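You operate a simulated robot arm through the tools that you are given. There is no shell and no other tool. Be economical: measure what you need, move in short steps, check, and stop when the job is done.

You run a simulated two-armed robot. Do the job below in one go: nothing can be reset, and whatever is moved stays where it is left.

## Task
Carry the small green crate with both arms and set it on the top of the white trolley.

It is judged by the outcome, as a careful person would: the job done as asked, and still so three seconds after it is handed in. It fails if anything else is knocked over, pushed out of place, dropped, spilled or broken.

## Robot
Two 6-joint arms with three-finger grippers on one trunk, on a base that drives. Base frame: it is fixed to the floor where the robot stands at the start and does not move with it; the origin is under the middle of the robot, x ahead of it, y to its left, z up. Units: mm, rad, N and s.
The left shoulder is at the start at [40, 148, 1186], the right one opposite. Places, roughly: small green crate (34x20x10 cm) [500, -100, 400]; top of the white trolley [200, -4400, 600]. Payload 2.69 kg a hand.
The TCP of each hand is the grasp point between the finger pads, 29 mm short of the fingertips. In the tool frame z runs along the fingers and y along their closing line. Largest opening 120 mm; the body of the gripper starts 78 mm behind the TCP.
Orientation is that of the tool frame in the base frame, as [roll, pitch, yaw] about the fixed x, y, z axes, in that order (R = Rz(yaw) Ry(pitch) Rx(roll)). With the fingers straight down and closing along the base's y, the tool's x points along the base's -x, its y along +y and its z along -z.

## Interface
- The arms move only by the tool send_rows. It takes "left_steps", "right_steps" or both (then of equal length, played together; a hand with none holds still); each is one flat list of numbers, 7 for each row, row after row: the opening, from 0 (shut) to 1 (fully open), then the shift along the tool's x, y, z in mm, then the turn, a rotation vector about the tool's x, y, z in rad. In form: [gripper, x, y, z, ax, ay, az, gripper, x, y, z, ax, ay, az, ...]. A call has 1 to 20 rows; each row is the pose to reach, as a shift and turn from the pose commanded when the call began, along the tool's axes at that moment. Each row takes 0.2 s and may step no farther than 50 mm and 0.15 rad from the row before; otherwise, or with a gripper value out of range, the whole call is refused. A pose out of reach is approached as far as the arm can. The call stops where the force on the tool passes 40 N (or 10 N more than at its start, if that is more) or the arm is blocked; 0.2 s more then pass. Each finger halts on what it meets, pressing with about 33 N; the grip force reading is that of the motor and also rises with nothing between the fingers. The clock runs only during rows and for 0.2 s after the last one: add rows that repeat a pose to give the fingers time. The reply holds the time, the measured pose of the TCP, the force on the tool along the base axes, the opening and the grip force, in the units named above and with some noise, with the torque about the TCP (base axes, N m) and any sound that the robot's microphone picked up.
- Cameras (640 x 400 px; columns grow to the right, rows downward): "scene" is now at [93.5, -18.3, 1391.3]; the picture's right is [-0.22, -0.97, -0.00], its down [-0.77, 0.18, -0.62] and it looks along [0.60, -0.14, -0.79] (base axes); focal length 267 px, centre (320, 200). "left" rides on the left gripper at [63, 0, -104] in its tool frame; the picture's right is [-0.01, 1.00, 0.00], its down [-0.83, 0.00, -0.56] and it looks along [-0.56, 0.00, 0.83] (tool axes); focal length 275 px, centre (320, 200). "right" rides on the right gripper at [63, 0, -104] in its tool frame; the picture's right is [0.01, 1.00, 0.00], its down [-0.83, 0.00, -0.56] and it looks along [-0.56, 0.00, 0.83] (tool axes); focal length 275 px, centre (320, 200).
- get_image(camera): a new picture of that camera. The clock stands still meanwhile.
- raise_lower(by): slides the trunk up (or, below 0, down) by that many mm; the arms and the scene camera ride with it, the base frame stays. It gives what a move gives, with no picture.
- roll_base(legs): drives the robot by 1 to 6 legs, each [ahead, turn to the left] in mm and rad, along the robot's own axes; the way and the turn of a leg run together, so that a leg with both is an arc; at most 1500 mm and 3.142 rad a leg. The arms and the cameras ride along, it lands a little off, and it stops where it bumps. It gives what a move gives.
- aim_head(pan, tilt): turns the head with the scene camera to pan (to the left, within 1.501 rad either way) and tilt (down, from -0.506 to 1.204), counted from straight ahead of the robot. It gives what a move gives.
- probe_pixels(camera, pixels): there is no depth. For up to 12 entries [column, row, z] of the newest picture of that camera ("zoom" is the newest enlarged one), the place [x, y] in the base frame at which the ray of that pixel passes the height z, good to about 2 mm. The clock stands still meanwhile.
- close_up(camera, box): a new picture of the part [left, top, right, bottom] of that camera's present view, enlarged. The clock stands still meanwhile.
- sign_off(): hands the job in; it is judged then, once.

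Work in short steps. Measure before you move; look again where a grasp or a placing could have gone wrong, and mend it. You have 80 turns and 62 pictures in all, those below and enlarged ones among them. Open the grippers and draw the arms clear of the work before you hand the job in, unless the task says otherwise; then end with one line.

The tools are called after "Emit:" as a command line: name --argument value ..., lists and objects as JSON in quotes. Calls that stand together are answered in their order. send_rows: Moves the arms, as the interface text tells. Its arguments: {"type":"object","properties":{"left_steps":{"type":"array","items":{"type":"number"}},"right_steps":{"type":"array","items":{"type":"number"}}},"required":[]} The other tools are called the same way: raise_lower (by) slides the trunk up or down; roll_base (legs) drives the base; aim_head (pan, tilt) turns the head that bears the scene camera; get_image (camera) takes a picture; probe_pixels (camera, pixels) gives the place at which the rays of pixels pass given heights; close_up (camera, box) takes an enlarged picture of a part of a camera's view; sign_off () hands the job in.

At the start:

```text
time: 0.0
left_tcp_pos: [538.5, 53.3, 1000.3]
left_orientation: [3.141, 0.0, -3.14]
left_force: [0.7, -0.7, -0.5]
left_torque: [-0.01, 0.0, -0.02]
left_finger_gap: 119.7
left_grasp_force: 0.1
right_tcp_pos: [238.8, -230.1, 744.9]
right_orientation: [-3.141, 0.001, 3.142]
right_force: [0.6, 0.3, 0.1]
right_torque: [-0.04, 0.01, -0.03]
right_finger_gap: 120.2
right_grasp_force: 0.1
trunk travel left (down, up): [-313.0, 184.0]
robot x, y, heading: [0.5, 2.1, 0.0]
head pan, tilt: [-0.225, 0.908]
```

scene: 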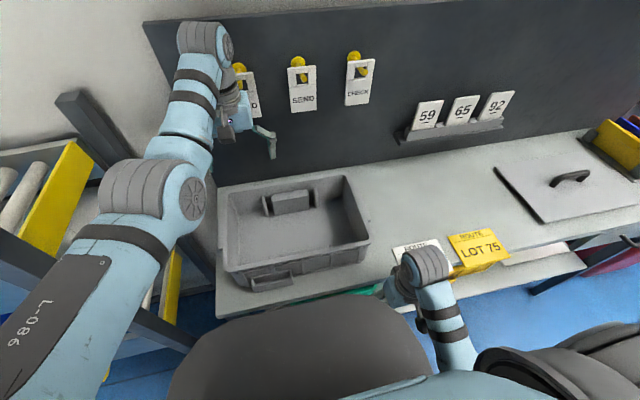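
right: 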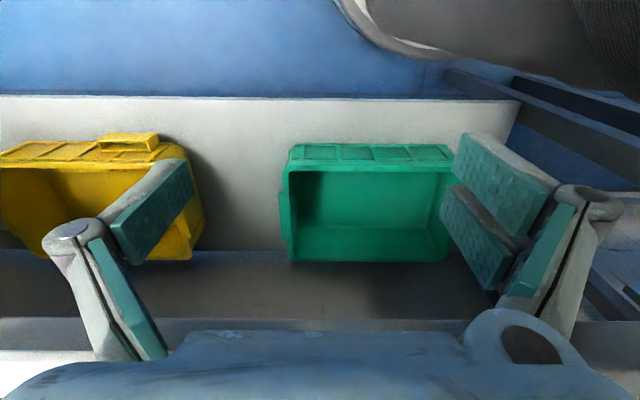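
left: 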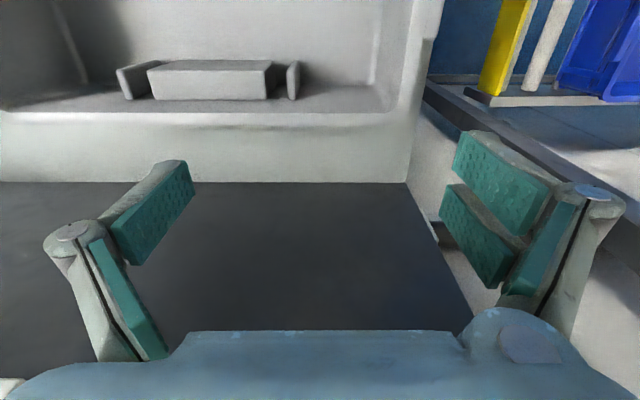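

I start by measuring the crate in the right wrist picture (green crate around columns 285-455, rows 143-262), and looking around with the head.

Emit:
probe_pixels --camera "right" --pixels '[[290, 146, 450], [452, 146, 450], [447, 260, 450], [290, 260, 450], [290, 146, 500], [452, 146, 500], [300, 98, 350], [300, 250, 400], [300, 320, 800], [200, 146, 450], [300, 98, 400], [240, 250, 350]]'

Emit:
get_image --camera "right"

Emit:
aim_head --pan -0.1 --tilt 1.204

Emit:
get_image --camera "scene"

```text
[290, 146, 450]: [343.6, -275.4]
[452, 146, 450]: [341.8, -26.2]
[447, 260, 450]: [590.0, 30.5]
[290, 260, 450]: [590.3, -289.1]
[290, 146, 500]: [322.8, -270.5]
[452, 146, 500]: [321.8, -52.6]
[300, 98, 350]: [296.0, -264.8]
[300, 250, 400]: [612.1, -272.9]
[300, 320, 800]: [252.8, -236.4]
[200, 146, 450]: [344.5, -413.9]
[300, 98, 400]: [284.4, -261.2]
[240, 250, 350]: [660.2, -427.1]
```

```text
58 pictures are left
```

right: 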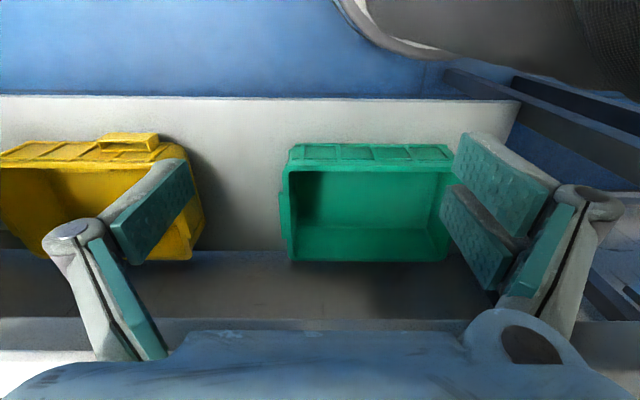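

```text
time: 0.8
left_tcp_pos: [538.5, 53.0, 998.7]
left_orientation: [-3.14, 0.001, -3.139]
left_force: [-0.1, 0.5, -0.2]
left_torque: [0.0, 0.0, -0.02]
left_finger_gap: 119.7
left_grasp_force: 0.1
right_tcp_pos: [239.6, -230.3, 744.2]
right_orientation: [3.141, 0.0, -3.141]
right_force: [-0.1, 0.6, -0.9]
right_torque: [-0.02, -0.04, 0.01]
right_finger_gap: 120.1
right_grasp_force: 0.2
trunk travel left (down, up): [-313.0, 184.0]
robot x, y, heading: [3.9, 4.7, -0.002]
head pan, tilt: [-0.099, 1.201]
```

```text
57 pictures are left
```

scene: 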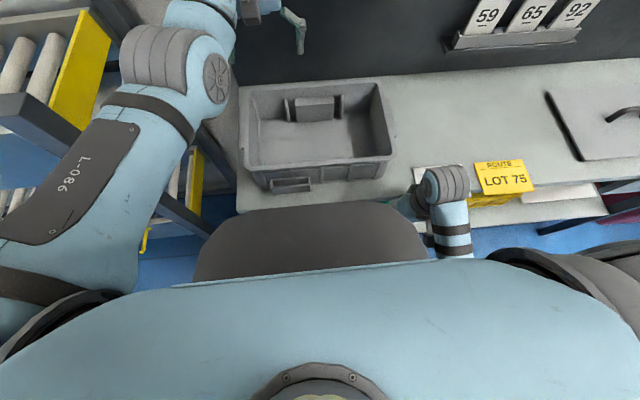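

The crate sits on a low shelf under the bench; I enlarge it in the right wrist view for accurate corners.

Emit:
close_up --camera "right" --box '[260, 80, 520, 340]'

Emit:
aim_head --pan -0.9 --tilt 0.9

Emit:
get_image --camera "scene"

Emit:
aim_head --pan -1.5 --tilt 0.3

Emit:
get_image --camera "scene"

```text
1.54 times, centred on (390, 210) of right
```

zoom: 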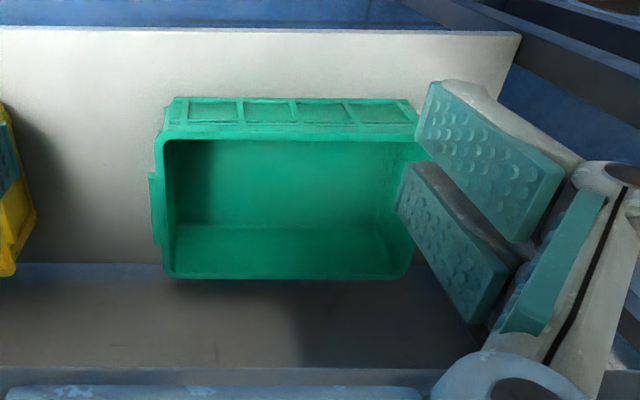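

```text
time: 1.9
left_tcp_pos: [539.3, 54.5, 1000.5]
left_orientation: [3.141, -0.001, -3.141]
left_force: [0.2, -0.5, -0.3]
left_torque: [-0.02, -0.01, 0.0]
left_finger_gap: 119.8
left_grasp_force: 0.1
right_tcp_pos: [239.9, -232.4, 745.0]
right_orientation: [-3.141, 0.0, 3.141]
right_force: [-0.2, 1.3, -0.3]
right_torque: [-0.02, 0.01, 0.0]
right_finger_gap: 119.8
right_grasp_force: 0.0
trunk travel left (down, up): [-313.0, 184.0]
robot x, y, heading: [4.2, 0.1, 0.001]
head pan, tilt: [-0.901, 0.901]
```

```text
55 pictures are left
```

scene: 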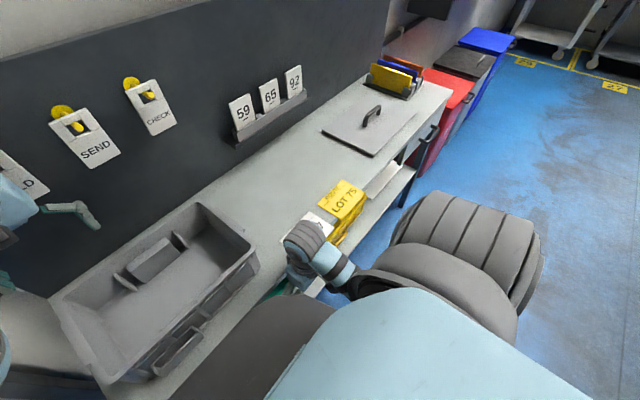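

```text
time: 2.9
left_tcp_pos: [539.2, 54.9, 1000.0]
left_orientation: [-3.141, 0.0, -3.14]
left_force: [-0.2, 1.1, 0.4]
left_torque: [-0.03, -0.01, -0.03]
left_finger_gap: 119.8
left_grasp_force: 0.0
right_tcp_pos: [240.1, -231.2, 744.7]
right_orientation: [-3.14, 0.001, 3.141]
right_force: [-0.6, -0.3, -0.1]
right_torque: [-0.02, 0.02, -0.02]
right_finger_gap: 119.7
right_grasp_force: 0.1
trunk travel left (down, up): [-313.0, 184.0]
robot x, y, heading: [-0.5, 1.3, 0.001]
head pan, tilt: [-1.499, 0.3]
```

```text
54 pictures are left
```

scene: 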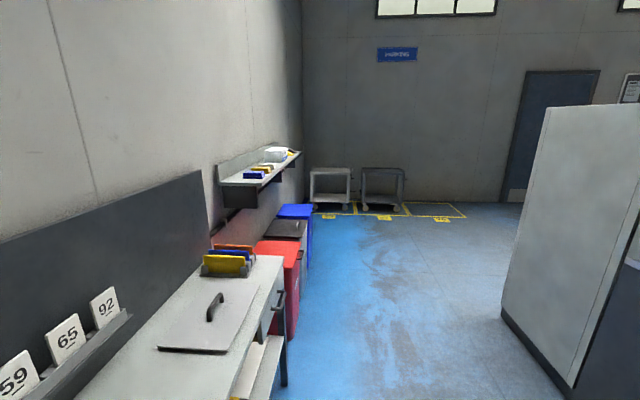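

The crate is under the bench front edge; I need a view forward and of the left side before backing off to see under the bench.

Emit:
aim_head --pan 1.5 --tilt 0.5

Emit:
get_image --camera "scene"

Emit:
aim_head --pan -0.3 --tilt 0.9

Emit:
get_image --camera "scene"

Emit:
probe_pixels --camera "scene" --pixels '[[370, 285, 850], [550, 245, 850], [370, 285, 750], [550, 245, 750], [370, 285, 800], [550, 245, 800]]'

```text
time: 5.5
left_tcp_pos: [540.0, 54.6, 1000.4]
left_orientation: [-3.141, -0.001, -3.14]
left_force: [-0.2, -0.1, 0.0]
left_torque: [0.03, 0.02, -0.01]
left_finger_gap: 119.8
left_grasp_force: 0.2
right_tcp_pos: [239.9, -230.3, 745.7]
right_orientation: [3.14, 0.0, 3.141]
right_force: [-0.3, 0.0, 0.3]
right_torque: [0.0, -0.05, 0.02]
right_finger_gap: 120.0
right_grasp_force: 0.0
trunk travel left (down, up): [-313.0, 184.0]
robot x, y, heading: [3.6, 1.8, -0.001]
head pan, tilt: [1.499, 0.499]
```

```text
53 pictures are left
```

scene: 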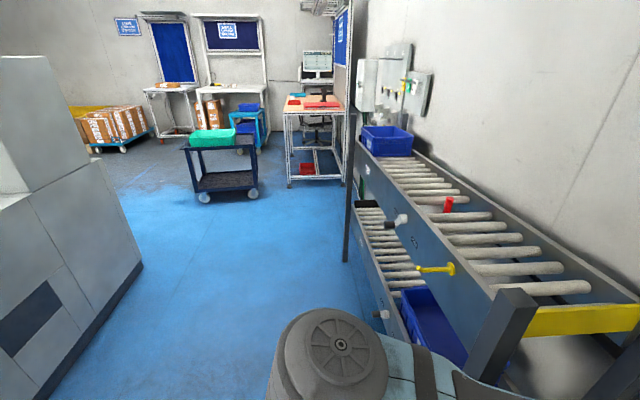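

```text
time: 7.3
left_tcp_pos: [538.9, 54.9, 1000.3]
left_orientation: [3.141, 0.0, -3.139]
left_force: [0.1, -0.1, -1.1]
left_torque: [0.03, 0.01, 0.02]
left_finger_gap: 119.8
left_grasp_force: 0.1
right_tcp_pos: [239.5, -229.8, 744.5]
right_orientation: [-3.14, 0.0, 3.14]
right_force: [0.0, -0.3, 0.8]
right_torque: [-0.01, -0.02, 0.03]
right_finger_gap: 119.8
right_grasp_force: 0.0
trunk travel left (down, up): [-313.0, 184.0]
robot x, y, heading: [-1.4, 2.2, 0.004]
head pan, tilt: [-0.3, 0.901]
```

```text
52 pictures are left
```

scene: 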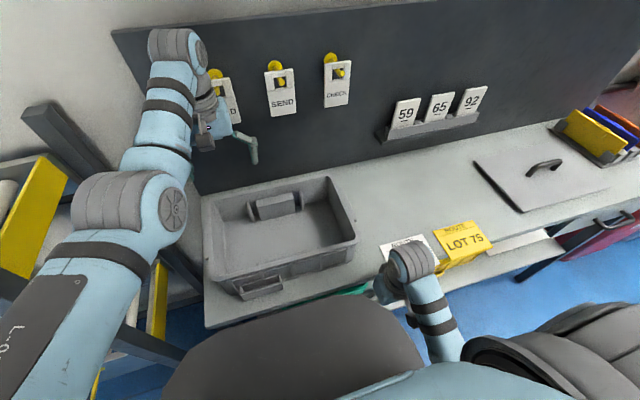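

```text
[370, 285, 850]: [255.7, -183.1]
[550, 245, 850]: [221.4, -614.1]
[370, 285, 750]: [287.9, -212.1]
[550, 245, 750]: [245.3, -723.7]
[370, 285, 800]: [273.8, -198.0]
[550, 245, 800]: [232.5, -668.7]
```

The aisle behind is about a metre wide. I raise the trunk for clearance over the grey box, then back off 450 mm and look under the bench.

Emit:
raise_lower --by 100

Emit:
roll_base --legs '[[-450, 0]]'

Emit:
aim_head --pan 0.0 --tilt 0.85

Emit:
get_image --camera "scene"

Emit:
get_image --camera "right"

Emit:
get_image --camera "left"

```text
time: 8.7
left_tcp_pos: [539.4, 54.7, 1099.1]
left_orientation: [3.141, 0.001, -3.14]
left_force: [-0.4, -0.3, -0.2]
left_torque: [0.03, -0.01, -0.01]
left_finger_gap: 120.1
left_grasp_force: 0.0
right_tcp_pos: [239.0, -230.6, 844.0]
right_orientation: [3.141, -0.001, -3.141]
right_force: [0.1, -0.7, -0.4]
right_torque: [0.01, -0.03, 0.0]
right_finger_gap: 120.1
right_grasp_force: 0.1
trunk travel left (down, up): [-413.0, 84.0]
robot x, y, heading: [-0.7, 3.2, -0.002]
head pan, tilt: [-0.3, 0.901]
```

```text
time: 11.4
left_tcp_pos: [85.4, 49.6, 1098.1]
left_orientation: [3.141, -0.002, 3.127]
left_force: [0.9, 0.5, 0.3]
left_torque: [0.0, -0.03, -0.03]
left_finger_gap: 120.0
left_grasp_force: 0.0
right_tcp_pos: [-218.1, -230.4, 844.9]
right_orientation: [3.142, -0.002, 3.129]
right_force: [-0.1, -1.7, -0.2]
right_torque: [-0.02, 0.01, 0.03]
right_finger_gap: 120.1
right_grasp_force: 0.1
trunk travel left (down, up): [-413.0, 84.0]
robot x, y, heading: [-454.8, 5.5, -0.017]
head pan, tilt: [-0.3, 0.901]
```

```text
time: 12.2
left_tcp_pos: [83.4, 49.7, 1100.6]
left_orientation: [-3.141, -0.001, 3.128]
left_force: [0.0, 1.3, -0.5]
left_torque: [-0.04, 0.0, 0.01]
left_finger_gap: 120.0
left_grasp_force: 0.0
right_tcp_pos: [-220.6, -232.3, 845.9]
right_orientation: [3.14, -0.001, 3.126]
right_force: [0.4, -0.3, -0.1]
right_torque: [0.0, -0.03, -0.01]
right_finger_gap: 120.0
right_grasp_force: 0.1
trunk travel left (down, up): [-413.0, 84.0]
robot x, y, heading: [-454.3, 3.6, -0.019]
head pan, tilt: [0.0, 0.85]
```

```text
51 pictures are left
```

scene: 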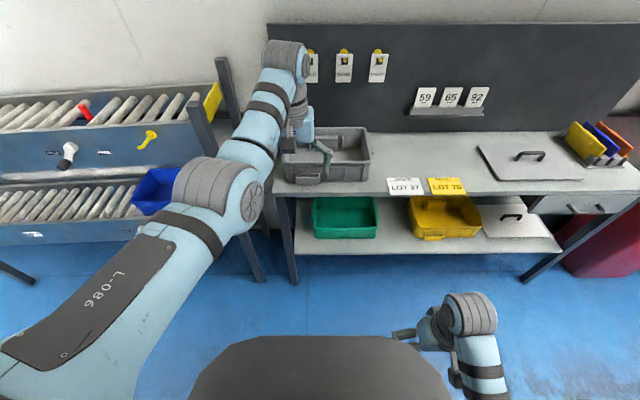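

```text
50 pictures are left
```

right: 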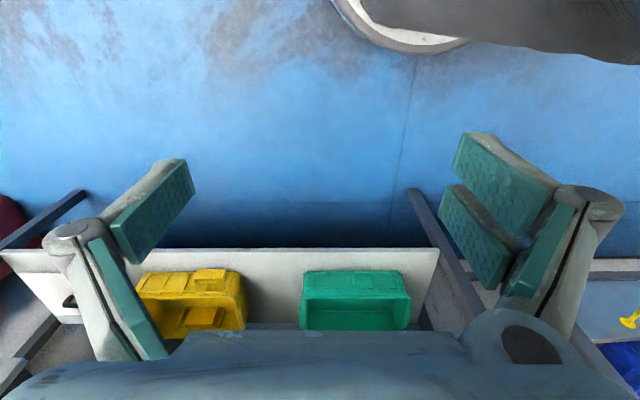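

```text
49 pictures are left
```

left: 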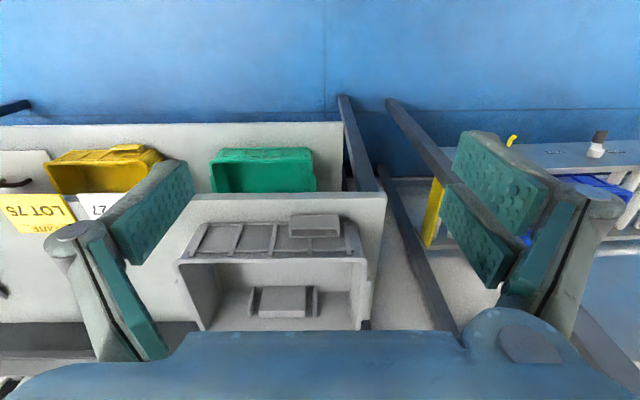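

Now the shelf is visible: green crate at columns 312-378, rows 197-240. I enlarge it to measure crate, shelf, bench edge and legs.

Emit:
close_up --camera "scene" --box '[260, 120, 460, 280]'

Emit:
close_up --camera "right" --box '[220, 220, 460, 360]'

Emit:
probe_pixels --camera "right" --pixels '[[260, 249, 350], [260, 249, 300], [260, 249, 400], [303, 298, 430], [406, 296, 430], [303, 298, 400], [406, 296, 400]]'

```text
2.50 times, centred on (360, 200) of scene
```

zoom: 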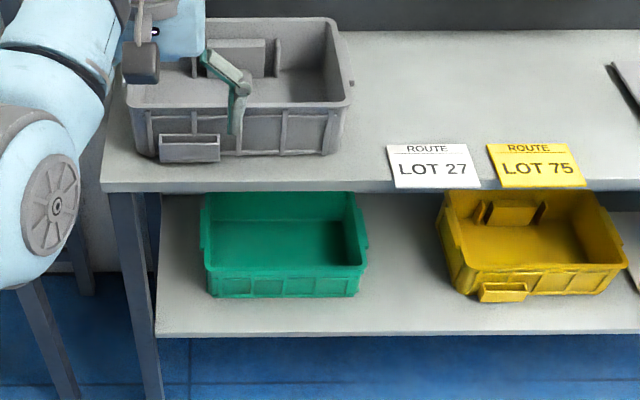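

```text
2.67 times, centred on (340, 290) of right
```

zoom: 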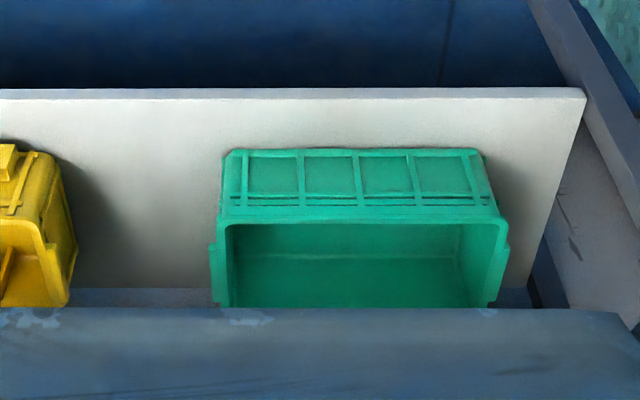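

```text
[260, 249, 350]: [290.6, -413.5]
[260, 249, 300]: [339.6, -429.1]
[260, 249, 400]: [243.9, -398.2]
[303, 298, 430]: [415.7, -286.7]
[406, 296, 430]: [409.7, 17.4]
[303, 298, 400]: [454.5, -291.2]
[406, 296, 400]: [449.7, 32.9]
```

I probe crate rim and base corners, the shelf, and the bench edge at several heights.

Emit:
probe_pixels --camera "zoom" --pixels '[[228, 150, 350], [480, 150, 350], [222, 222, 445], [502, 222, 445], [210, 245, 445], [508, 245, 445], [222, 305, 445], [495, 305, 445], [585, 90, 345], [215, 305, 400], [68, 290, 445], [50, 155, 350]]'

Emit:
probe_pixels --camera "scene" --pixels '[[352, 196, 800], [352, 196, 750], [352, 196, 850], [275, 195, 800], [500, 193, 800], [313, 230, 445], [378, 228, 445], [315, 239, 350], [375, 238, 350], [322, 255, 345], [295, 253, 345], [290, 200, 700]]'

```text
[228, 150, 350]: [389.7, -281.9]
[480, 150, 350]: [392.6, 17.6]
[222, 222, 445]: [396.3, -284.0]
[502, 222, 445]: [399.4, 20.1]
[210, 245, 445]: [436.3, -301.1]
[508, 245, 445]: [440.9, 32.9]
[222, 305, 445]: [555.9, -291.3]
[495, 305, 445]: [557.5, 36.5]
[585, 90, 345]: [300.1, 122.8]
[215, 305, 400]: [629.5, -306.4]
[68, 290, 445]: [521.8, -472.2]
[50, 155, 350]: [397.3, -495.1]
```

```text
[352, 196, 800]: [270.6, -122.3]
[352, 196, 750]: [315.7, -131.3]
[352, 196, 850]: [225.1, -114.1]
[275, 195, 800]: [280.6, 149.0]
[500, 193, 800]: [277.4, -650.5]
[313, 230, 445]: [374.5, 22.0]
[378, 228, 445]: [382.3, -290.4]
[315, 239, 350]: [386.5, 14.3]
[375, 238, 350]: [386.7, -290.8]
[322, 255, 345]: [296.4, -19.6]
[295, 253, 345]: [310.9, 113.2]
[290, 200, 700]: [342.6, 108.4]
```

Measured: crate x≈390–590, y≈−303…+36, z≈350–450; shelf and bench front at x≈297, bench underside ≈773. I'll shift sideways in free space so that the robot faces the crate's middle (y≈−133).

Emit:
roll_base --legs '[[0, -1.55], [137, 0], [0, 1.567]]'

```text
time: 21.1
left_tcp_pos: [84.1, -54.5, 1099.9]
left_orientation: [3.142, 0.0, -3.102]
left_force: [0.8, 0.2, -0.8]
left_torque: [-0.03, 0.0, -0.02]
left_finger_gap: 119.9
left_grasp_force: 0.0
right_tcp_pos: [-204.0, -350.6, 845.4]
right_orientation: [-3.141, 0.0, -3.101]
right_force: [1.4, 0.4, -0.4]
right_torque: [0.0, -0.02, -0.02]
right_finger_gap: 120.3
right_grasp_force: 0.1
trunk travel left (down, up): [-413.0, 84.0]
robot x, y, heading: [-452.0, -128.8, 0.039]
head pan, tilt: [0.0, 0.85]
```

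I straighten the heading and pre-form both hands in free space: tilted 45° forward-down, 305 mm apart, about 450 mm ahead.

Emit:
roll_base --legs '[[0, -0.039]]'

Emit:
send_rows --left_steps '[1, 11, 10, 31, 0, -0.1, 0, 1, 22, 20, 62, 0, -0.2, 0, 1, 33, 30, 93, 0, -0.3, 0, 1, 44, 40, 125, 0, -0.4, 0, 1, 55, 50, 156, 0, -0.5, 0, 1, 66, 60, 187, 0, -0.6, 0, 1, 77, 70, 218, 0, -0.7, 0, 1, 86, 79, 250, 0, -0.785, 0]' --right_steps '[1, -25, 9, 0, 0, -0.1, 0, 1, -50, 18, 0, 0, -0.2, 0, 1, -75, 27, 0, 0, -0.3, 0, 1, -100, 36, 0, 0, -0.4, 0, 1, -125, 45, 0, 0, -0.5, 0, 1, -150, 54, 0, 0, -0.6, 0, 1, -175, 62, 0, 0, -0.7, 0, 1, -202, 69, 0, 0, -0.785, 0]'

Emit:
get_image --camera "scene"

```text
time: 21.9
left_tcp_pos: [87.1, -75.0, 1100.4]
left_orientation: [-3.139, 0.0, -3.14]
left_force: [-0.2, -0.4, 0.1]
left_torque: [0.01, -0.03, -0.03]
left_finger_gap: 120.2
left_grasp_force: 0.0
right_tcp_pos: [-213.3, -361.5, 845.9]
right_orientation: [-3.141, 0.0, 3.14]
right_force: [-0.5, 0.5, -0.1]
right_torque: [-0.02, -0.01, -0.02]
right_finger_gap: 119.9
right_grasp_force: 0.0
trunk travel left (down, up): [-413.0, 84.0]
robot x, y, heading: [-453.5, -125.3, 0.004]
head pan, tilt: [0.0, 0.85]
```

```text
time: 23.1
left_tcp_pos: [71.6, 45.2, 980.8]
left_orientation: [2.982, 0.599, 3.116]
left_force: [-0.4, 0.0, -0.3]
left_torque: [0.02, -0.01, -0.03]
left_finger_gap: 120.3
left_grasp_force: 0.0
left hand out of reach, approached as far as the arm can: row 1
right_tcp_pos: [-87.6, -317.1, 844.8]
right_orientation: [-3.142, 0.503, 3.141]
right_force: [-0.3, 0.3, 0.0]
right_torque: [0.03, -0.03, -0.01]
right_finger_gap: 120.0
right_grasp_force: 0.1
trunk travel left (down, up): [-413.0, 84.0]
robot x, y, heading: [-457.4, -129.5, 0.002]
head pan, tilt: [0.0, 0.85]
stopped in row 6 (left hand): the arm was blocked; the commanded pose is now the measured one
```

```text
46 pictures are left
```

scene: 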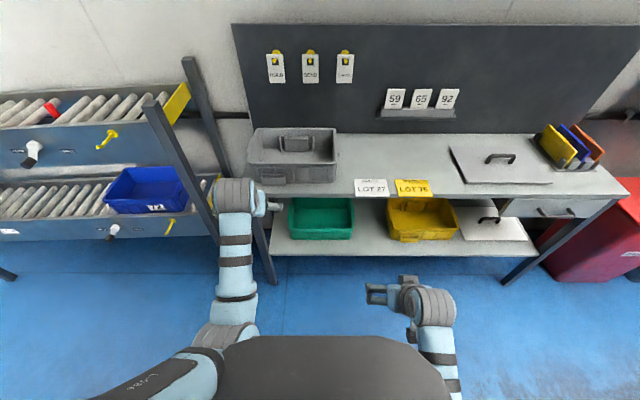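

The left arm hit a reach limit at 529 mm ahead. I pull its target in to 420 mm ahead while correcting its roll, and finish the right hand likewise.

Emit:
send_rows --left_steps '[1, 27, -4, 8, 0.027, -0.03, 0, 1, 54, -7, 15, 0.054, -0.06, 0, 1, 82, -11, 23, 0.08, -0.09, 0, 1, 109, -15, 31, 0.107, -0.12, 0, 1, 137, -18, 38, 0.133, -0.15, 0, 1, 164, -22, 46, 0.16, -0.185, 0]' --right_steps '[1, -8, 6, 3, 0, -0.047, 0, 1, -15, 12, 7, 0, -0.094, 0, 1, -23, 18, 10, 0, -0.141, 0, 1, -31, 23, 13, 0, -0.188, 0, 1, -38, 29, 17, 0, -0.235, 0, 1, -46, 35, 20, 0, -0.282, 0]'

Emit:
get_image --camera "scene"

```text
time: 23.9
left_tcp_pos: [87.3, 51.8, 1014.1]
left_orientation: [2.994, 0.848, 3.08]
left_force: [-0.7, 0.5, -0.6]
left_torque: [0.0, 0.0, 0.03]
left_finger_gap: 120.2
left_grasp_force: 0.1
right_tcp_pos: [-64.5, -317.8, 848.2]
right_orientation: [-3.092, 0.619, -3.109]
right_force: [-0.3, 0.2, -0.8]
right_torque: [0.0, -0.03, -0.02]
right_finger_gap: 119.8
right_grasp_force: 0.0
trunk travel left (down, up): [-413.0, 84.0]
robot x, y, heading: [-451.6, -130.6, -0.001]
head pan, tilt: [0.0, 0.85]
stopped in row 3 (left hand): the arm was blocked; the commanded pose is now the measured one
```

```text
45 pictures are left
```

scene: 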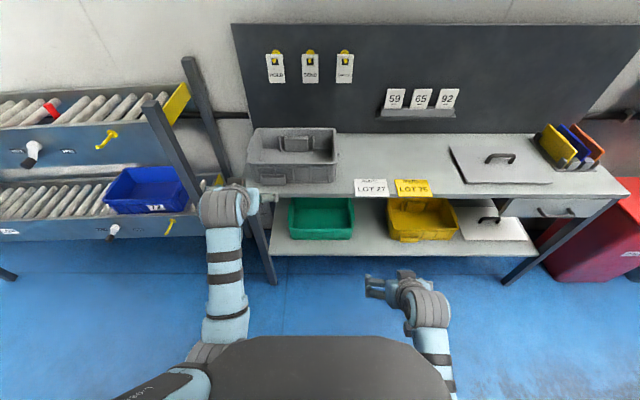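

The left arm behaves as if at a joint limit. I'll undo some of its tilt and draw it back toward the robot, alone, to find a freer posture.

Emit:
send_rows --left_steps '[1, 16, -6, -18, 0.02, 0.1, 0, 1, 32, -12, -36, 0.04, 0.2, 0, 1, 48, -18, -54, 0.06, 0.3, 0, 1, 64, -24, -72, 0.08, 0.4, 0, 1, 79, -30, -90, 0.1, 0.5, 0]'

Emit:
get_image --camera "scene"

```text
time: 25.1
left_tcp_pos: [-14.0, 71.4, 996.3]
left_orientation: [2.97, 0.387, 3.132]
left_force: [0.2, -0.4, 0.3]
left_torque: [0.03, -0.01, -0.03]
left_finger_gap: 120.0
left_grasp_force: 0.0
left hand out of reach, approached as far as the arm can: row 5
right_tcp_pos: [-66.3, -318.4, 848.1]
right_orientation: [-3.092, 0.621, -3.107]
right_force: [-0.7, 0.0, -0.2]
right_torque: [-0.04, -0.01, -0.02]
right_finger_gap: 119.9
right_grasp_force: 0.1
trunk travel left (down, up): [-413.0, 84.0]
robot x, y, heading: [-451.8, -128.9, -0.001]
head pan, tilt: [0.0, 0.85]
stopped in row 5 (left hand): the arm was blocked; the commanded pose is now the measured one
```

```text
44 pictures are left
```

scene: 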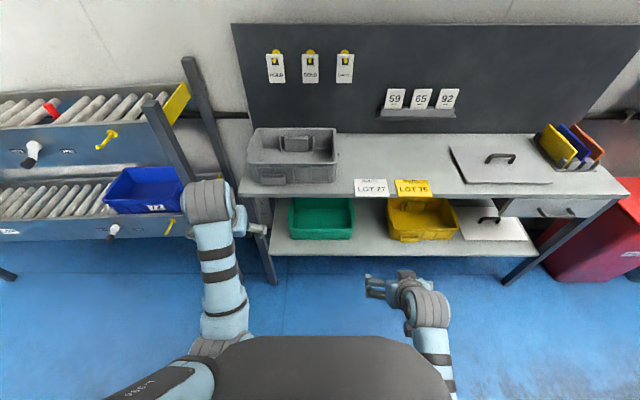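

The inward y motion seems limited. I bring the left hand to tool-down, lower and closer (mirroring the right hand's start) to get a clean elbow posture.

Emit:
send_rows --left_steps '[1, 24, 0, 15, 0.028, 0.065, 0, 1, 48, 0, 31, 0.057, 0.13, 0, 1, 72, 0, 46, 0.085, 0.19, 0, 1, 97, 0, 61, 0.113, 0.26, 0, 1, 121, 0, 77, 0.142, 0.32, 0, 1, 145, 0, 92, 0.17, 0.387, 0]'

```text
time: 26.6
left_tcp_pos: [-114.6, 83.6, 856.3]
left_orientation: [-3.126, 0.001, -3.12]
left_force: [0.1, 0.3, 0.0]
left_torque: [-0.05, 0.0, -0.01]
left_finger_gap: 120.0
left_grasp_force: 0.0
left hand out of reach, approached as far as the arm can: row 1, 2, 3, 4, 5
right_tcp_pos: [-65.6, -319.0, 848.8]
right_orientation: [-3.093, 0.62, -3.107]
right_force: [-0.2, 0.2, 0.4]
right_torque: [-0.02, 0.02, -0.01]
right_finger_gap: 120.0
right_grasp_force: 0.0
trunk travel left (down, up): [-413.0, 84.0]
robot x, y, heading: [-452.5, -128.6, 0.0]
head pan, tilt: [0.0, 0.85]
```

That is clean. Now I repeat on the left the motion that worked on the right: 0.5 rad tilt at about 370 mm ahead.

Emit:
send_rows --left_steps '[1, -6, -5, 2, 0, -0.1, 0, 1, -13, -10, 3, 0, -0.2, 0, 1, -19, -15, 5, -0.01, -0.3, 0.01, 1, -26, -20, 6, -0.01, -0.4, 0.02, 1, -32, -25, 8, -0.015, -0.5, 0.02]'

```text
time: 27.8
left_tcp_pos: [-82.5, 57.9, 849.7]
left_orientation: [3.137, 0.503, -3.141]
left_force: [0.0, -1.1, 0.1]
left_torque: [0.01, -0.02, 0.04]
left_finger_gap: 119.9
left_grasp_force: 0.2
right_tcp_pos: [-66.2, -318.6, 848.0]
right_orientation: [-3.095, 0.623, -3.11]
right_force: [0.4, 0.1, -0.3]
right_torque: [0.0, 0.03, 0.01]
right_finger_gap: 120.2
right_grasp_force: 0.1
trunk travel left (down, up): [-413.0, 84.0]
robot x, y, heading: [-452.5, -130.9, 0.003]
head pan, tilt: [0.0, 0.85]
```

Good. Continue both to 45° at about 400 mm ahead and ±165 mm sideways.

Emit:
send_rows --left_steps '[1, -9, -8, 5, 0, -0.094, 0, 1, -17, -16, 10, 0, -0.188, 0, 1, -26, -24, 14.5, 0, -0.282, 0]' --right_steps '[1, -4, 8, 2, -0.009, -0.054, 0.009, 1, -8, 16, 4, -0.018, -0.108, 0.018, 1, -12.5, 24, 6.5, -0.028, -0.163, 0.026]'

Emit:
get_image --camera "scene"

```text
time: 28.8
left_tcp_pos: [-30.8, 64.3, 872.2]
left_orientation: [3.013, 0.837, 3.037]
left_force: [0.3, 0.4, 0.2]
left_torque: [0.0, 0.01, -0.01]
left_finger_gap: 120.0
left_grasp_force: 0.1
right_tcp_pos: [-38.9, -319.6, 861.1]
right_orientation: [-3.038, 0.814, -3.049]
right_force: [-0.4, 0.4, -0.9]
right_torque: [-0.02, -0.22, 0.0]
right_finger_gap: 120.2
right_grasp_force: 0.0
trunk travel left (down, up): [-413.0, 84.0]
robot x, y, heading: [-451.6, -131.7, -0.0]
head pan, tilt: [0.0, 0.85]
stopped in row 3 (left hand): the arm was blocked; the commanded pose is now the measured one
```

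```text
43 pictures are left
```

scene: 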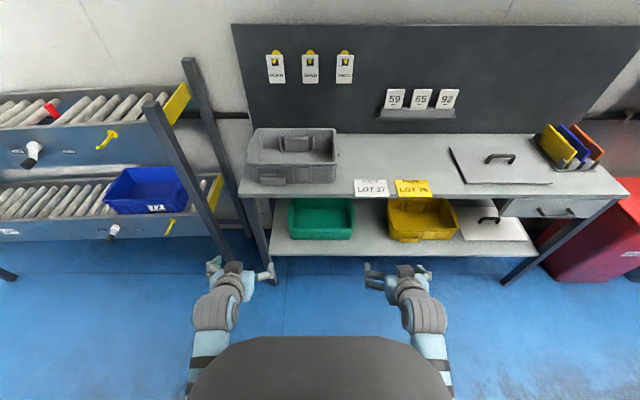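

Both wrists drift near a wrist singularity at ≈0.8 rad tilt. I'll use a 0.5 rad tilt instead, and plan to slide the crate out to the shelf edge first so the forearms stay in front of the bench.

Emit:
send_rows --left_steps '[1, 8, 0, 0, 0.012, 0.084, -0.017, 1, 16, 0, 0, 0.025, 0.17, -0.035, 1, 24, -8, 0, 0.037, 0.25, -0.052, 1, 32, -16, 0.5, 0.05, 0.337, -0.07, 1, 32, -24, 0.5, 0.05, 0.337, -0.07, 1, 32, -31, 0.5, 0.05, 0.337, -0.07]' --right_steps '[1, 5, 0, 0, -0.009, 0.08, 0.016, 1, 9, 0, 0, -0.018, 0.16, 0.032, 1, 14, 6, 0, -0.027, 0.24, 0.048, 1, 18, 12, -0.6, -0.036, 0.314, 0.064, 1, 18, 18, -0.6, -0.036, 0.314, 0.064, 1, 18, 23, -0.6, -0.036, 0.314, 0.064]'

```text
time: 30.1
left_tcp_pos: [-47.0, 52.4, 844.4]
left_orientation: [3.089, 0.516, 3.133]
left_force: [-0.4, -0.3, 0.6]
left_torque: [0.02, 0.0, 0.01]
left_finger_gap: 119.8
left_grasp_force: 0.1
right_tcp_pos: [-50.6, -310.0, 844.7]
right_orientation: [-3.105, 0.505, -3.137]
right_force: [0.3, -0.5, 0.2]
right_torque: [0.0, 0.01, -0.03]
right_finger_gap: 120.1
right_grasp_force: 0.1
trunk travel left (down, up): [-413.0, 84.0]
robot x, y, heading: [-452.4, -130.4, -0.004]
head pan, tilt: [0.0, 0.85]
```

Pose is nearly clean; I correct the residual roll and bring the hands in a bit more.

Emit:
send_rows --left_steps '[1, 0, -10, 0, 0.027, 0.008, -0.004, 1, 0, -22, 0, 0.053, 0.016, -0.008, 1, 0, -22, 0, 0.053, 0.016, -0.008]' --right_steps '[1, 0, 10, 0, -0.018, 0.003, 0.002, 1, 0, 20, 0, -0.036, 0.005, 0.004, 1, 0, 20, 0, -0.036, 0.005, 0.004]'

Emit:
get_image --camera "scene"

```text
time: 31.1
left_tcp_pos: [-49.8, 48.8, 839.9]
left_orientation: [3.103, 0.495, 3.12]
left_force: [0.8, -0.6, -0.5]
left_torque: [-0.02, -0.04, 0.01]
left_finger_gap: 119.7
left_grasp_force: 0.0
right_tcp_pos: [-49.2, -309.4, 840.5]
right_orientation: [-3.091, 0.498, -3.114]
right_force: [0.4, -0.1, 0.4]
right_torque: [0.02, -0.04, -0.01]
right_finger_gap: 119.9
right_grasp_force: 0.1
trunk travel left (down, up): [-413.0, 84.0]
robot x, y, heading: [-456.1, -132.4, -0.003]
head pan, tilt: [0.0, 0.85]
stopped in row 3 (left hand): the arm was blocked; the commanded pose is now the measured one
```

```text
42 pictures are left
```

scene: 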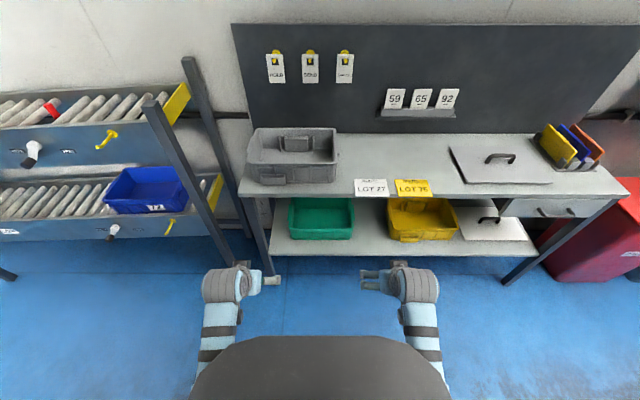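

Inward motion stalls near ±181 mm at this tilt (wrist nearly straight). I go around it: hands outward to ±240, tilt to ~1.0 rad there, then come inward.

Emit:
send_rows --left_steps '[1, 0, 30, 0, 0.02, 0, 0, 1, 0, 60, 0, 0.03, 0, 0, 1, 0, 60, 0, 0.03, -0.1, 0, 1, 0, 60, 0, 0.03, -0.2, 0, 1, 0, 60, 0, 0.03, -0.3, 0, 1, 0, 60, 0, 0.03, -0.4, 0, 1, 0, 60, 0, 0.03, -0.5, 0]' --right_steps '[1, 0, -30, 0, -0.02, 0, 0, 1, 0, -60, 0, -0.03, 0, 0, 1, 0, -60, 0, -0.03, -0.1, 0, 1, 0, -60, 0, -0.03, -0.2, 0, 1, 0, -60, 0, -0.03, -0.3, 0, 1, 0, -60, 0, -0.03, -0.4, 0, 1, 0, -60, 0, -0.03, -0.5, 0]'

```text
time: 32.8
left_tcp_pos: [-51.1, 107.0, 843.8]
left_orientation: [3.127, 0.994, 3.106]
left_force: [0.0, -0.5, 0.4]
left_torque: [-0.02, -0.02, -0.01]
left_finger_gap: 119.9
left_grasp_force: 0.1
right_tcp_pos: [-52.0, -369.2, 843.9]
right_orientation: [-3.107, 1.0, -3.087]
right_force: [-0.7, -0.6, 0.5]
right_torque: [-0.02, 0.01, 0.0]
right_finger_gap: 120.0
right_grasp_force: 0.0
trunk travel left (down, up): [-413.0, 84.0]
robot x, y, heading: [-450.4, -128.3, 0.001]
head pan, tilt: [0.0, 0.85]
```

The tilt of 1.0 rad is reached cleanly. Now move both hands inward to ±165 and trim yaw.

Emit:
send_rows --left_steps '[1, 0, -20, 0, -0.005, 0, -0.01, 1, 0, -40, 0, -0.01, 0, -0.02, 1, 0, -60, 0, -0.015, 0, -0.02, 1, 0, -70, 0, -0.015, 0, -0.02]' --right_steps '[1, 0, 20, 0, 0.005, 0, 0.01, 1, 0, 40, 0, 0.01, 0, 0.02, 1, 0, 60, 0, 0.011, 0, 0.03, 1, 0, 76, 0, 0.011, 0, 0.03]'

Emit:
get_image --camera "scene"

```text
time: 33.8
left_tcp_pos: [-52.3, 53.8, 838.2]
left_orientation: [3.058, 0.991, 3.059]
left_force: [0.7, -0.2, -0.1]
left_torque: [0.0, -0.01, 0.0]
left_finger_gap: 120.0
left_grasp_force: 0.1
right_tcp_pos: [-53.4, -313.0, 839.5]
right_orientation: [-3.029, 0.998, -3.028]
right_force: [0.5, 0.3, -0.5]
right_torque: [0.05, -0.02, 0.0]
right_finger_gap: 120.1
right_grasp_force: 0.1
trunk travel left (down, up): [-413.0, 84.0]
robot x, y, heading: [-450.0, -130.0, -0.002]
head pan, tilt: [0.0, 0.85]
```

```text
41 pictures are left
```

scene: 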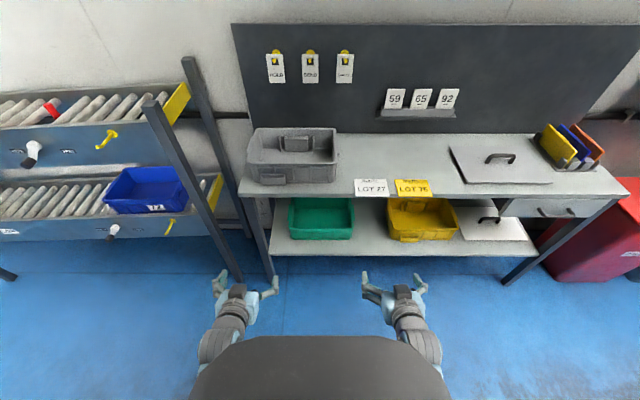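

Same limit, so it looks like a wrist-roll joint limit from the flipped side. I'll go back out, return to near tool-down (0.2 rad), then come inward and see whether the inward range is free there.

Emit:
send_rows --left_steps '[1, 0, 30, 0, 0.01, 0, -0.02, 1, 0, 55, 0, 0.014, 0, -0.046, 1, 0, 55, 0, 0.014, 0.13, -0.046, 1, 0, 55, 0, 0.014, 0.26, -0.046, 1, 0, 55, 0, 0.014, 0.39, -0.046, 1, 0, 55, 0, 0.014, 0.52, -0.046, 1, 0, 55, 0, 0.014, 0.65, -0.046, 1, 0, 55, 0, 0.014, 0.78, -0.046, 1, 0, 25, 0, 0.014, 0.78, -0.046, 1, 0, 0, 0, 0.014, 0.78, -0.046, 1, 0, -25, 0, 0.014, 0.78, -0.046]' --right_steps '[1, 0, -30, 0, -0.01, 0, 0.03, 1, 0, -55, 0, -0.018, 0, 0.06, 1, 0, -55, 0, -0.018, 0.13, 0.06, 1, 0, -55, 0, -0.018, 0.26, 0.06, 1, 0, -55, 0, -0.018, 0.39, 0.06, 1, 0, -55, 0, -0.018, 0.52, 0.06, 1, 0, -55, 0, -0.018, 0.65, 0.06, 1, 0, -55, 0, -0.018, 0.78, 0.06, 1, 0, -25, 0, -0.018, 0.78, 0.06, 1, 0, 0, 0, -0.018, 0.78, 0.06, 1, 0, 25, 0, -0.018, 0.78, 0.06]'

```text
time: 36.1
left_tcp_pos: [-52.5, 16.4, 842.3]
left_orientation: [-3.109, 0.212, -3.106]
left_force: [0.3, 0.4, 0.2]
left_torque: [-0.03, 0.03, 0.01]
left_finger_gap: 120.0
left_grasp_force: 0.1
right_tcp_pos: [-51.2, -274.6, 841.8]
right_orientation: [3.108, 0.217, 3.094]
right_force: [0.1, 0.7, 0.0]
right_torque: [-0.02, 0.02, -0.04]
right_finger_gap: 120.3
right_grasp_force: 0.1
trunk travel left (down, up): [-413.0, 84.0]
robot x, y, heading: [-453.9, -128.4, -0.001]
head pan, tilt: [0.0, 0.85]
```

Inward is free at 0.2 rad (now ±145). From here, in the arm plane, I tilt up gradually to 0.9 rad in place.

Emit:
send_rows --left_steps '[1, 0, 3, 0, -0.026, 0, 0.035, 1, 0, 3, 0, -0.026, -0.1, 0.035, 1, 0, 3, 0, -0.026, -0.2, 0.035, 1, 0, 3, 0, -0.026, -0.3, 0.035, 1, 0, 3, 0, -0.026, -0.4, 0.035, 1, 0, 3, 0, -0.026, -0.5, 0.035, 1, 0, 3, 0, -0.026, -0.6, 0.035, 1, 0, 3, 0, -0.026, -0.7, 0.035]' --right_steps '[1, 0, -3, 0, 0.024, 0, -0.047, 1, 0, -3, 0, 0.024, -0.1, -0.047, 1, 0, -3, 0, 0.024, -0.2, -0.047, 1, 0, -3, 0, 0.024, -0.3, -0.047, 1, 0, -3, 0, 0.024, -0.4, -0.047, 1, 0, -3, 0, 0.024, -0.5, -0.047, 1, 0, -3, 0, 0.024, -0.6, -0.047, 1, 0, -3, 0, 0.024, -0.7, -0.047]'

Emit:
get_image --camera "scene"

```text
time: 37.1
left_tcp_pos: [22.9, 40.1, 908.2]
left_orientation: [3.071, 0.652, 3.112]
left_force: [0.8, 0.7, -1.4]
left_torque: [-0.01, -0.04, 0.03]
left_finger_gap: 119.9
left_grasp_force: 0.1
right_tcp_pos: [24.6, -297.7, 908.8]
right_orientation: [-3.074, 0.658, -3.109]
right_force: [0.7, 0.1, 0.4]
right_torque: [0.0, -0.01, -0.02]
right_finger_gap: 120.0
right_grasp_force: 0.0
trunk travel left (down, up): [-413.0, 84.0]
robot x, y, heading: [-451.9, -130.6, -0.002]
head pan, tilt: [0.0, 0.85]
stopped in row 4 (left hand): the arm was blocked; the commanded pose is now the measured one
```

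```text
40 pictures are left
```

scene: 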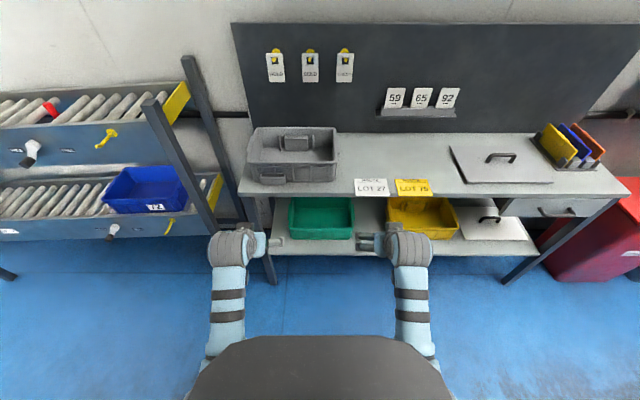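

It jumped near the singular tilt (~0.45 rad). I'll settle for 0.3 rad at a longer reach (480 mm ahead, ±153), where the forearm is flatter.

Emit:
send_rows --left_steps '[1, 5, 0, 8, 0.01, 0.07, -0.005, 1, 11, 0, 17, 0.02, 0.14, -0.01, 1, 16, 0, 25, 0.03, 0.21, -0.015, 1, 22, -5, 34, 0.04, 0.28, -0.02, 1, 27, -10, 43, 0.05, 0.35, -0.024, 1, 32, -18, 51, 0.05, 0.35, -0.024, 1, 32, -18, 51, 0.05, 0.35, -0.024]' --right_steps '[1, 5, 0, 8, -0.01, 0.07, 0.005, 1, 11, 0, 17, -0.02, 0.14, 0.01, 1, 16, 0, 25, -0.03, 0.21, 0.015, 1, 22, 5, 34, -0.04, 0.28, 0.02, 1, 27, 10, 43, -0.05, 0.35, 0.024, 1, 32, 15, 51, -0.05, 0.35, 0.024, 1, 32, 15, 51, -0.05, 0.35, 0.024]'

```text
time: 38.7
left_tcp_pos: [27.4, 20.6, 846.8]
left_orientation: [-3.134, 0.299, -3.128]
left_force: [-0.4, 0.1, 0.2]
left_torque: [-0.01, 0.01, 0.03]
left_finger_gap: 119.9
left_grasp_force: 0.0
right_tcp_pos: [26.6, -284.3, 850.6]
right_orientation: [3.133, 0.304, 3.129]
right_force: [0.6, -0.5, -0.2]
right_torque: [-0.03, 0.0, 0.01]
right_finger_gap: 120.3
right_grasp_force: 0.0
trunk travel left (down, up): [-413.0, 84.0]
robot x, y, heading: [-450.5, -123.9, -0.002]
head pan, tilt: [0.0, 0.85]
```

Clean pose: y=20.6 / −284.3, tilt 0.3. I test a bit more reach and tilt (+40 mm, 0.45 rad), keeping y.

Emit:
send_rows --left_steps '[1, -19, 0, 6, 0, -0.05, 0, 1, -38, 0, 12, 0, -0.1, 0.01, 1, -38, 0, 12, 0, -0.15, 0.01]' --right_steps '[1, -19, 0, 6, 0, -0.05, 0, 1, -38, 0, 12, 0, -0.1, -0.01, 1, -38, 0, 12, 0, -0.15, -0.01]'

Emit:
get_image --camera "scene"

```text
time: 39.5
left_tcp_pos: [65.5, 22.1, 847.8]
left_orientation: [-3.141, 0.45, -3.138]
left_force: [-0.5, 0.0, 0.8]
left_torque: [0.01, 0.01, -0.02]
left_finger_gap: 119.8
left_grasp_force: 0.1
right_tcp_pos: [66.9, -285.0, 848.7]
right_orientation: [3.136, 0.456, -3.141]
right_force: [-0.6, 0.4, -0.5]
right_torque: [-0.01, -0.01, 0.0]
right_finger_gap: 120.0
right_grasp_force: 0.1
trunk travel left (down, up): [-413.0, 84.0]
robot x, y, heading: [-455.3, -129.7, 0.003]
head pan, tilt: [0.0, 0.85]
```

```text
39 pictures are left
```

scene: 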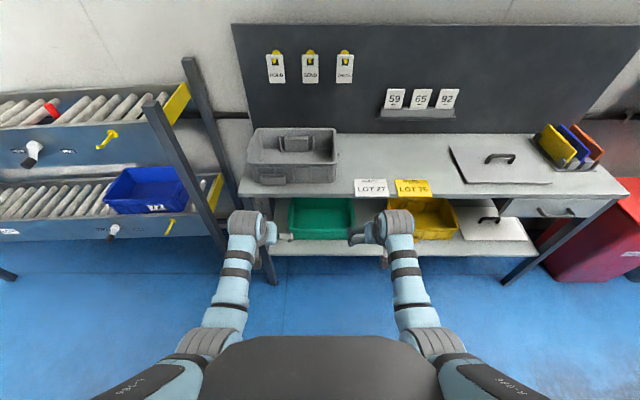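

Excellent: 520 mm ahead, 0.45 rad, and the forearms run nearly horizontal, so they will pass under the bench. Lower the trunk by 335 so that the fingertips (~483) are above the rim (450), then check.

Emit:
raise_lower --by -335

Emit:
aim_head --pan 0.0 --tilt 0.7

Emit:
get_image --camera "scene"

Emit:
get_image --camera "left"

```text
time: 42.8
left_tcp_pos: [67.7, 20.8, 520.5]
left_orientation: [-3.138, 0.458, -3.139]
left_force: [-0.2, -0.8, -0.8]
left_torque: [0.03, 0.03, -0.02]
left_finger_gap: 120.2
left_grasp_force: 0.1
right_tcp_pos: [73.0, -284.2, 528.7]
right_orientation: [3.135, 0.473, 3.139]
right_force: [0.1, 0.4, -1.1]
right_torque: [0.02, -0.05, -0.04]
right_finger_gap: 120.0
right_grasp_force: 0.0
trunk travel left (down, up): [-78.0, 419.0]
robot x, y, heading: [-455.4, -129.9, 0.005]
head pan, tilt: [0.0, 0.85]
```

```text
time: 43.5
left_tcp_pos: [84.2, 22.0, 534.6]
left_orientation: [-3.138, 0.492, -3.139]
left_force: [0.8, 0.0, 1.1]
left_torque: [0.02, 0.08, 0.02]
left_finger_gap: 119.8
left_grasp_force: 0.2
right_tcp_pos: [85.2, -285.2, 535.0]
right_orientation: [3.137, 0.499, 3.14]
right_force: [1.2, -0.6, 0.3]
right_torque: [0.02, 0.1, -0.01]
right_finger_gap: 120.0
right_grasp_force: 0.1
trunk travel left (down, up): [-78.0, 419.0]
robot x, y, heading: [-450.4, -128.7, 0.002]
head pan, tilt: [0.0, 0.7]
```

```text
38 pictures are left
```

scene: 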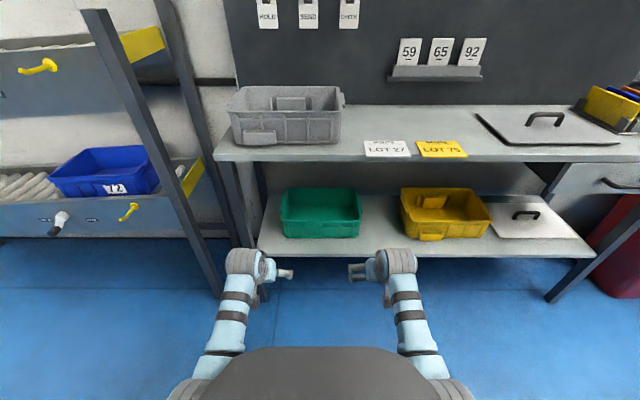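

```text
37 pictures are left
```

left: 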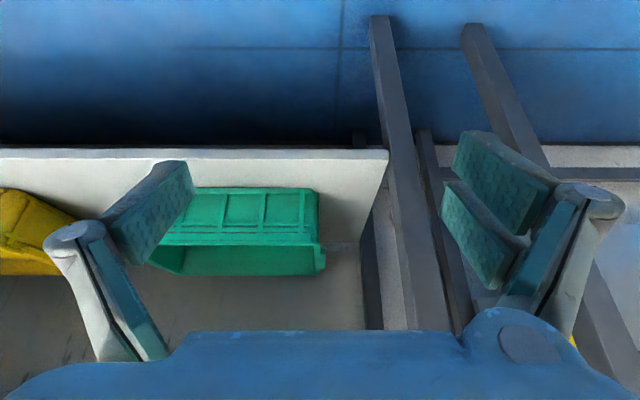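

The hands have drifted up ~20 mm and tilted slightly after lowering; I send a hold row to see if the pose recovers.

Emit:
send_rows --left_steps '[1, 0, 0, 0, 0, 0, 0, 1, 0, 0, 0, 0, 0, 0]' --right_steps '[1, 0, 0, 0, 0, 0, 0, 1, 0, 0, 0, 0, 0, 0]'

```text
time: 44.3
left_tcp_pos: [97.7, 23.0, 546.8]
left_orientation: [-3.139, 0.528, -3.137]
left_force: [1.0, 0.0, -0.4]
left_torque: [0.01, 0.0, 0.0]
left_finger_gap: 120.2
left_grasp_force: 0.1
right_tcp_pos: [99.9, -285.7, 548.7]
right_orientation: [3.138, 0.535, 3.14]
right_force: [-0.7, 0.0, 0.4]
right_torque: [0.04, 0.02, 0.0]
right_finger_gap: 120.1
right_grasp_force: 0.0
trunk travel left (down, up): [-78.0, 419.0]
robot x, y, heading: [-455.2, -129.8, 0.001]
head pan, tilt: [0.0, 0.7]
stopped in row 2 (left hand): the arm was blocked; the commanded pose is now the measured one
```

The whole arm seems to lift about the shoulder. I check if it has stopped now that the commanded pose was reset.

Emit:
send_rows --left_steps '[1, 0, 0, 0, 0, 0, 0, 1, 0, 0, 0, 0, 0, 0]' --right_steps '[1, 0, 0, 0, 0, 0, 0, 1, 0, 0, 0, 0, 0, 0]'

Emit:
aim_head --pan 0.5 --tilt 1.2

Emit:
get_image --camera "scene"

```text
time: 44.9
left_tcp_pos: [96.6, 23.2, 546.9]
left_orientation: [-3.139, 0.521, -3.14]
left_force: [-1.1, -0.8, -1.1]
left_torque: [-0.04, 0.0, -0.02]
left_finger_gap: 120.1
left_grasp_force: 0.0
right_tcp_pos: [96.5, -284.8, 548.3]
right_orientation: [3.138, 0.525, 3.139]
right_force: [0.4, -0.1, 0.1]
right_torque: [0.01, -0.01, 0.01]
right_finger_gap: 120.2
right_grasp_force: 0.1
trunk travel left (down, up): [-78.0, 419.0]
robot x, y, heading: [-451.8, -130.3, -0.007]
head pan, tilt: [0.0, 0.7]
```

```text
time: 45.8
left_tcp_pos: [95.7, 23.0, 547.1]
left_orientation: [-3.141, 0.518, -3.139]
left_force: [0.8, -0.8, 0.6]
left_torque: [0.01, 0.01, -0.02]
left_finger_gap: 119.9
left_grasp_force: 0.0
right_tcp_pos: [96.8, -285.2, 546.4]
right_orientation: [3.138, 0.524, 3.141]
right_force: [-0.5, 0.0, -0.8]
right_torque: [0.0, -0.02, -0.02]
right_finger_gap: 119.8
right_grasp_force: 0.0
trunk travel left (down, up): [-78.0, 419.0]
robot x, y, heading: [-452.5, -128.1, -0.001]
head pan, tilt: [0.499, 1.201]
```

```text
36 pictures are left
```

scene: 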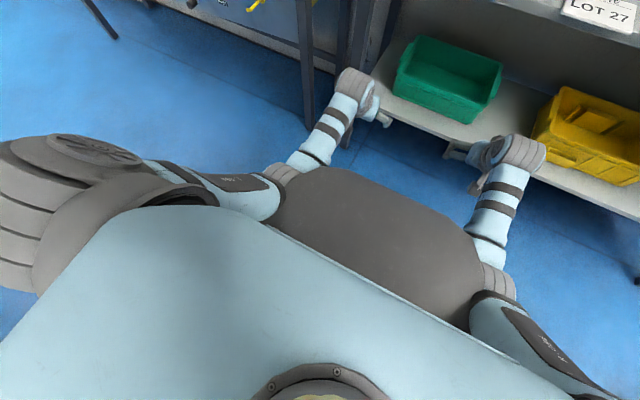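

Stable now: the elbows were touching the dark base deck when the trunk came down. I lower the hands with the arms instead (which straightens the elbows), by 45 mm with tilt back to 0.46.

Emit:
send_rows --left_steps '[1, 7, 0, 13, 0, 0.02, 0, 1, 15, 0, 26, 0, 0.04, 0, 1, 22, 0, 39, 0, 0.06, 0, 1, 22, 0, 39, 0, 0.06, 0, 1, 22, 0, 39, 0, 0.06, 0]' --right_steps '[1, 7, 0, 13, 0, 0.02, 0, 1, 15, 0, 26, 0, 0.04, 0, 1, 22, 0, 39, 0, 0.06, 0, 1, 22, 0, 39, 0, 0.06, 0, 1, 22, 0, 39, 0, 0.06, 0]'

```text
time: 47.0
left_tcp_pos: [94.4, 24.9, 497.4]
left_orientation: [-3.138, 0.454, -3.141]
left_force: [-1.0, 0.7, 0.2]
left_torque: [0.03, 0.03, 0.01]
left_finger_gap: 119.9
left_grasp_force: 0.0
right_tcp_pos: [94.9, -284.3, 500.5]
right_orientation: [3.139, 0.458, 3.141]
right_force: [-0.2, 0.1, 0.8]
right_torque: [0.01, -0.02, 0.0]
right_finger_gap: 119.8
right_grasp_force: 0.1
trunk travel left (down, up): [-78.0, 419.0]
robot x, y, heading: [-450.2, -129.6, -0.003]
head pan, tilt: [0.499, 1.201]
```

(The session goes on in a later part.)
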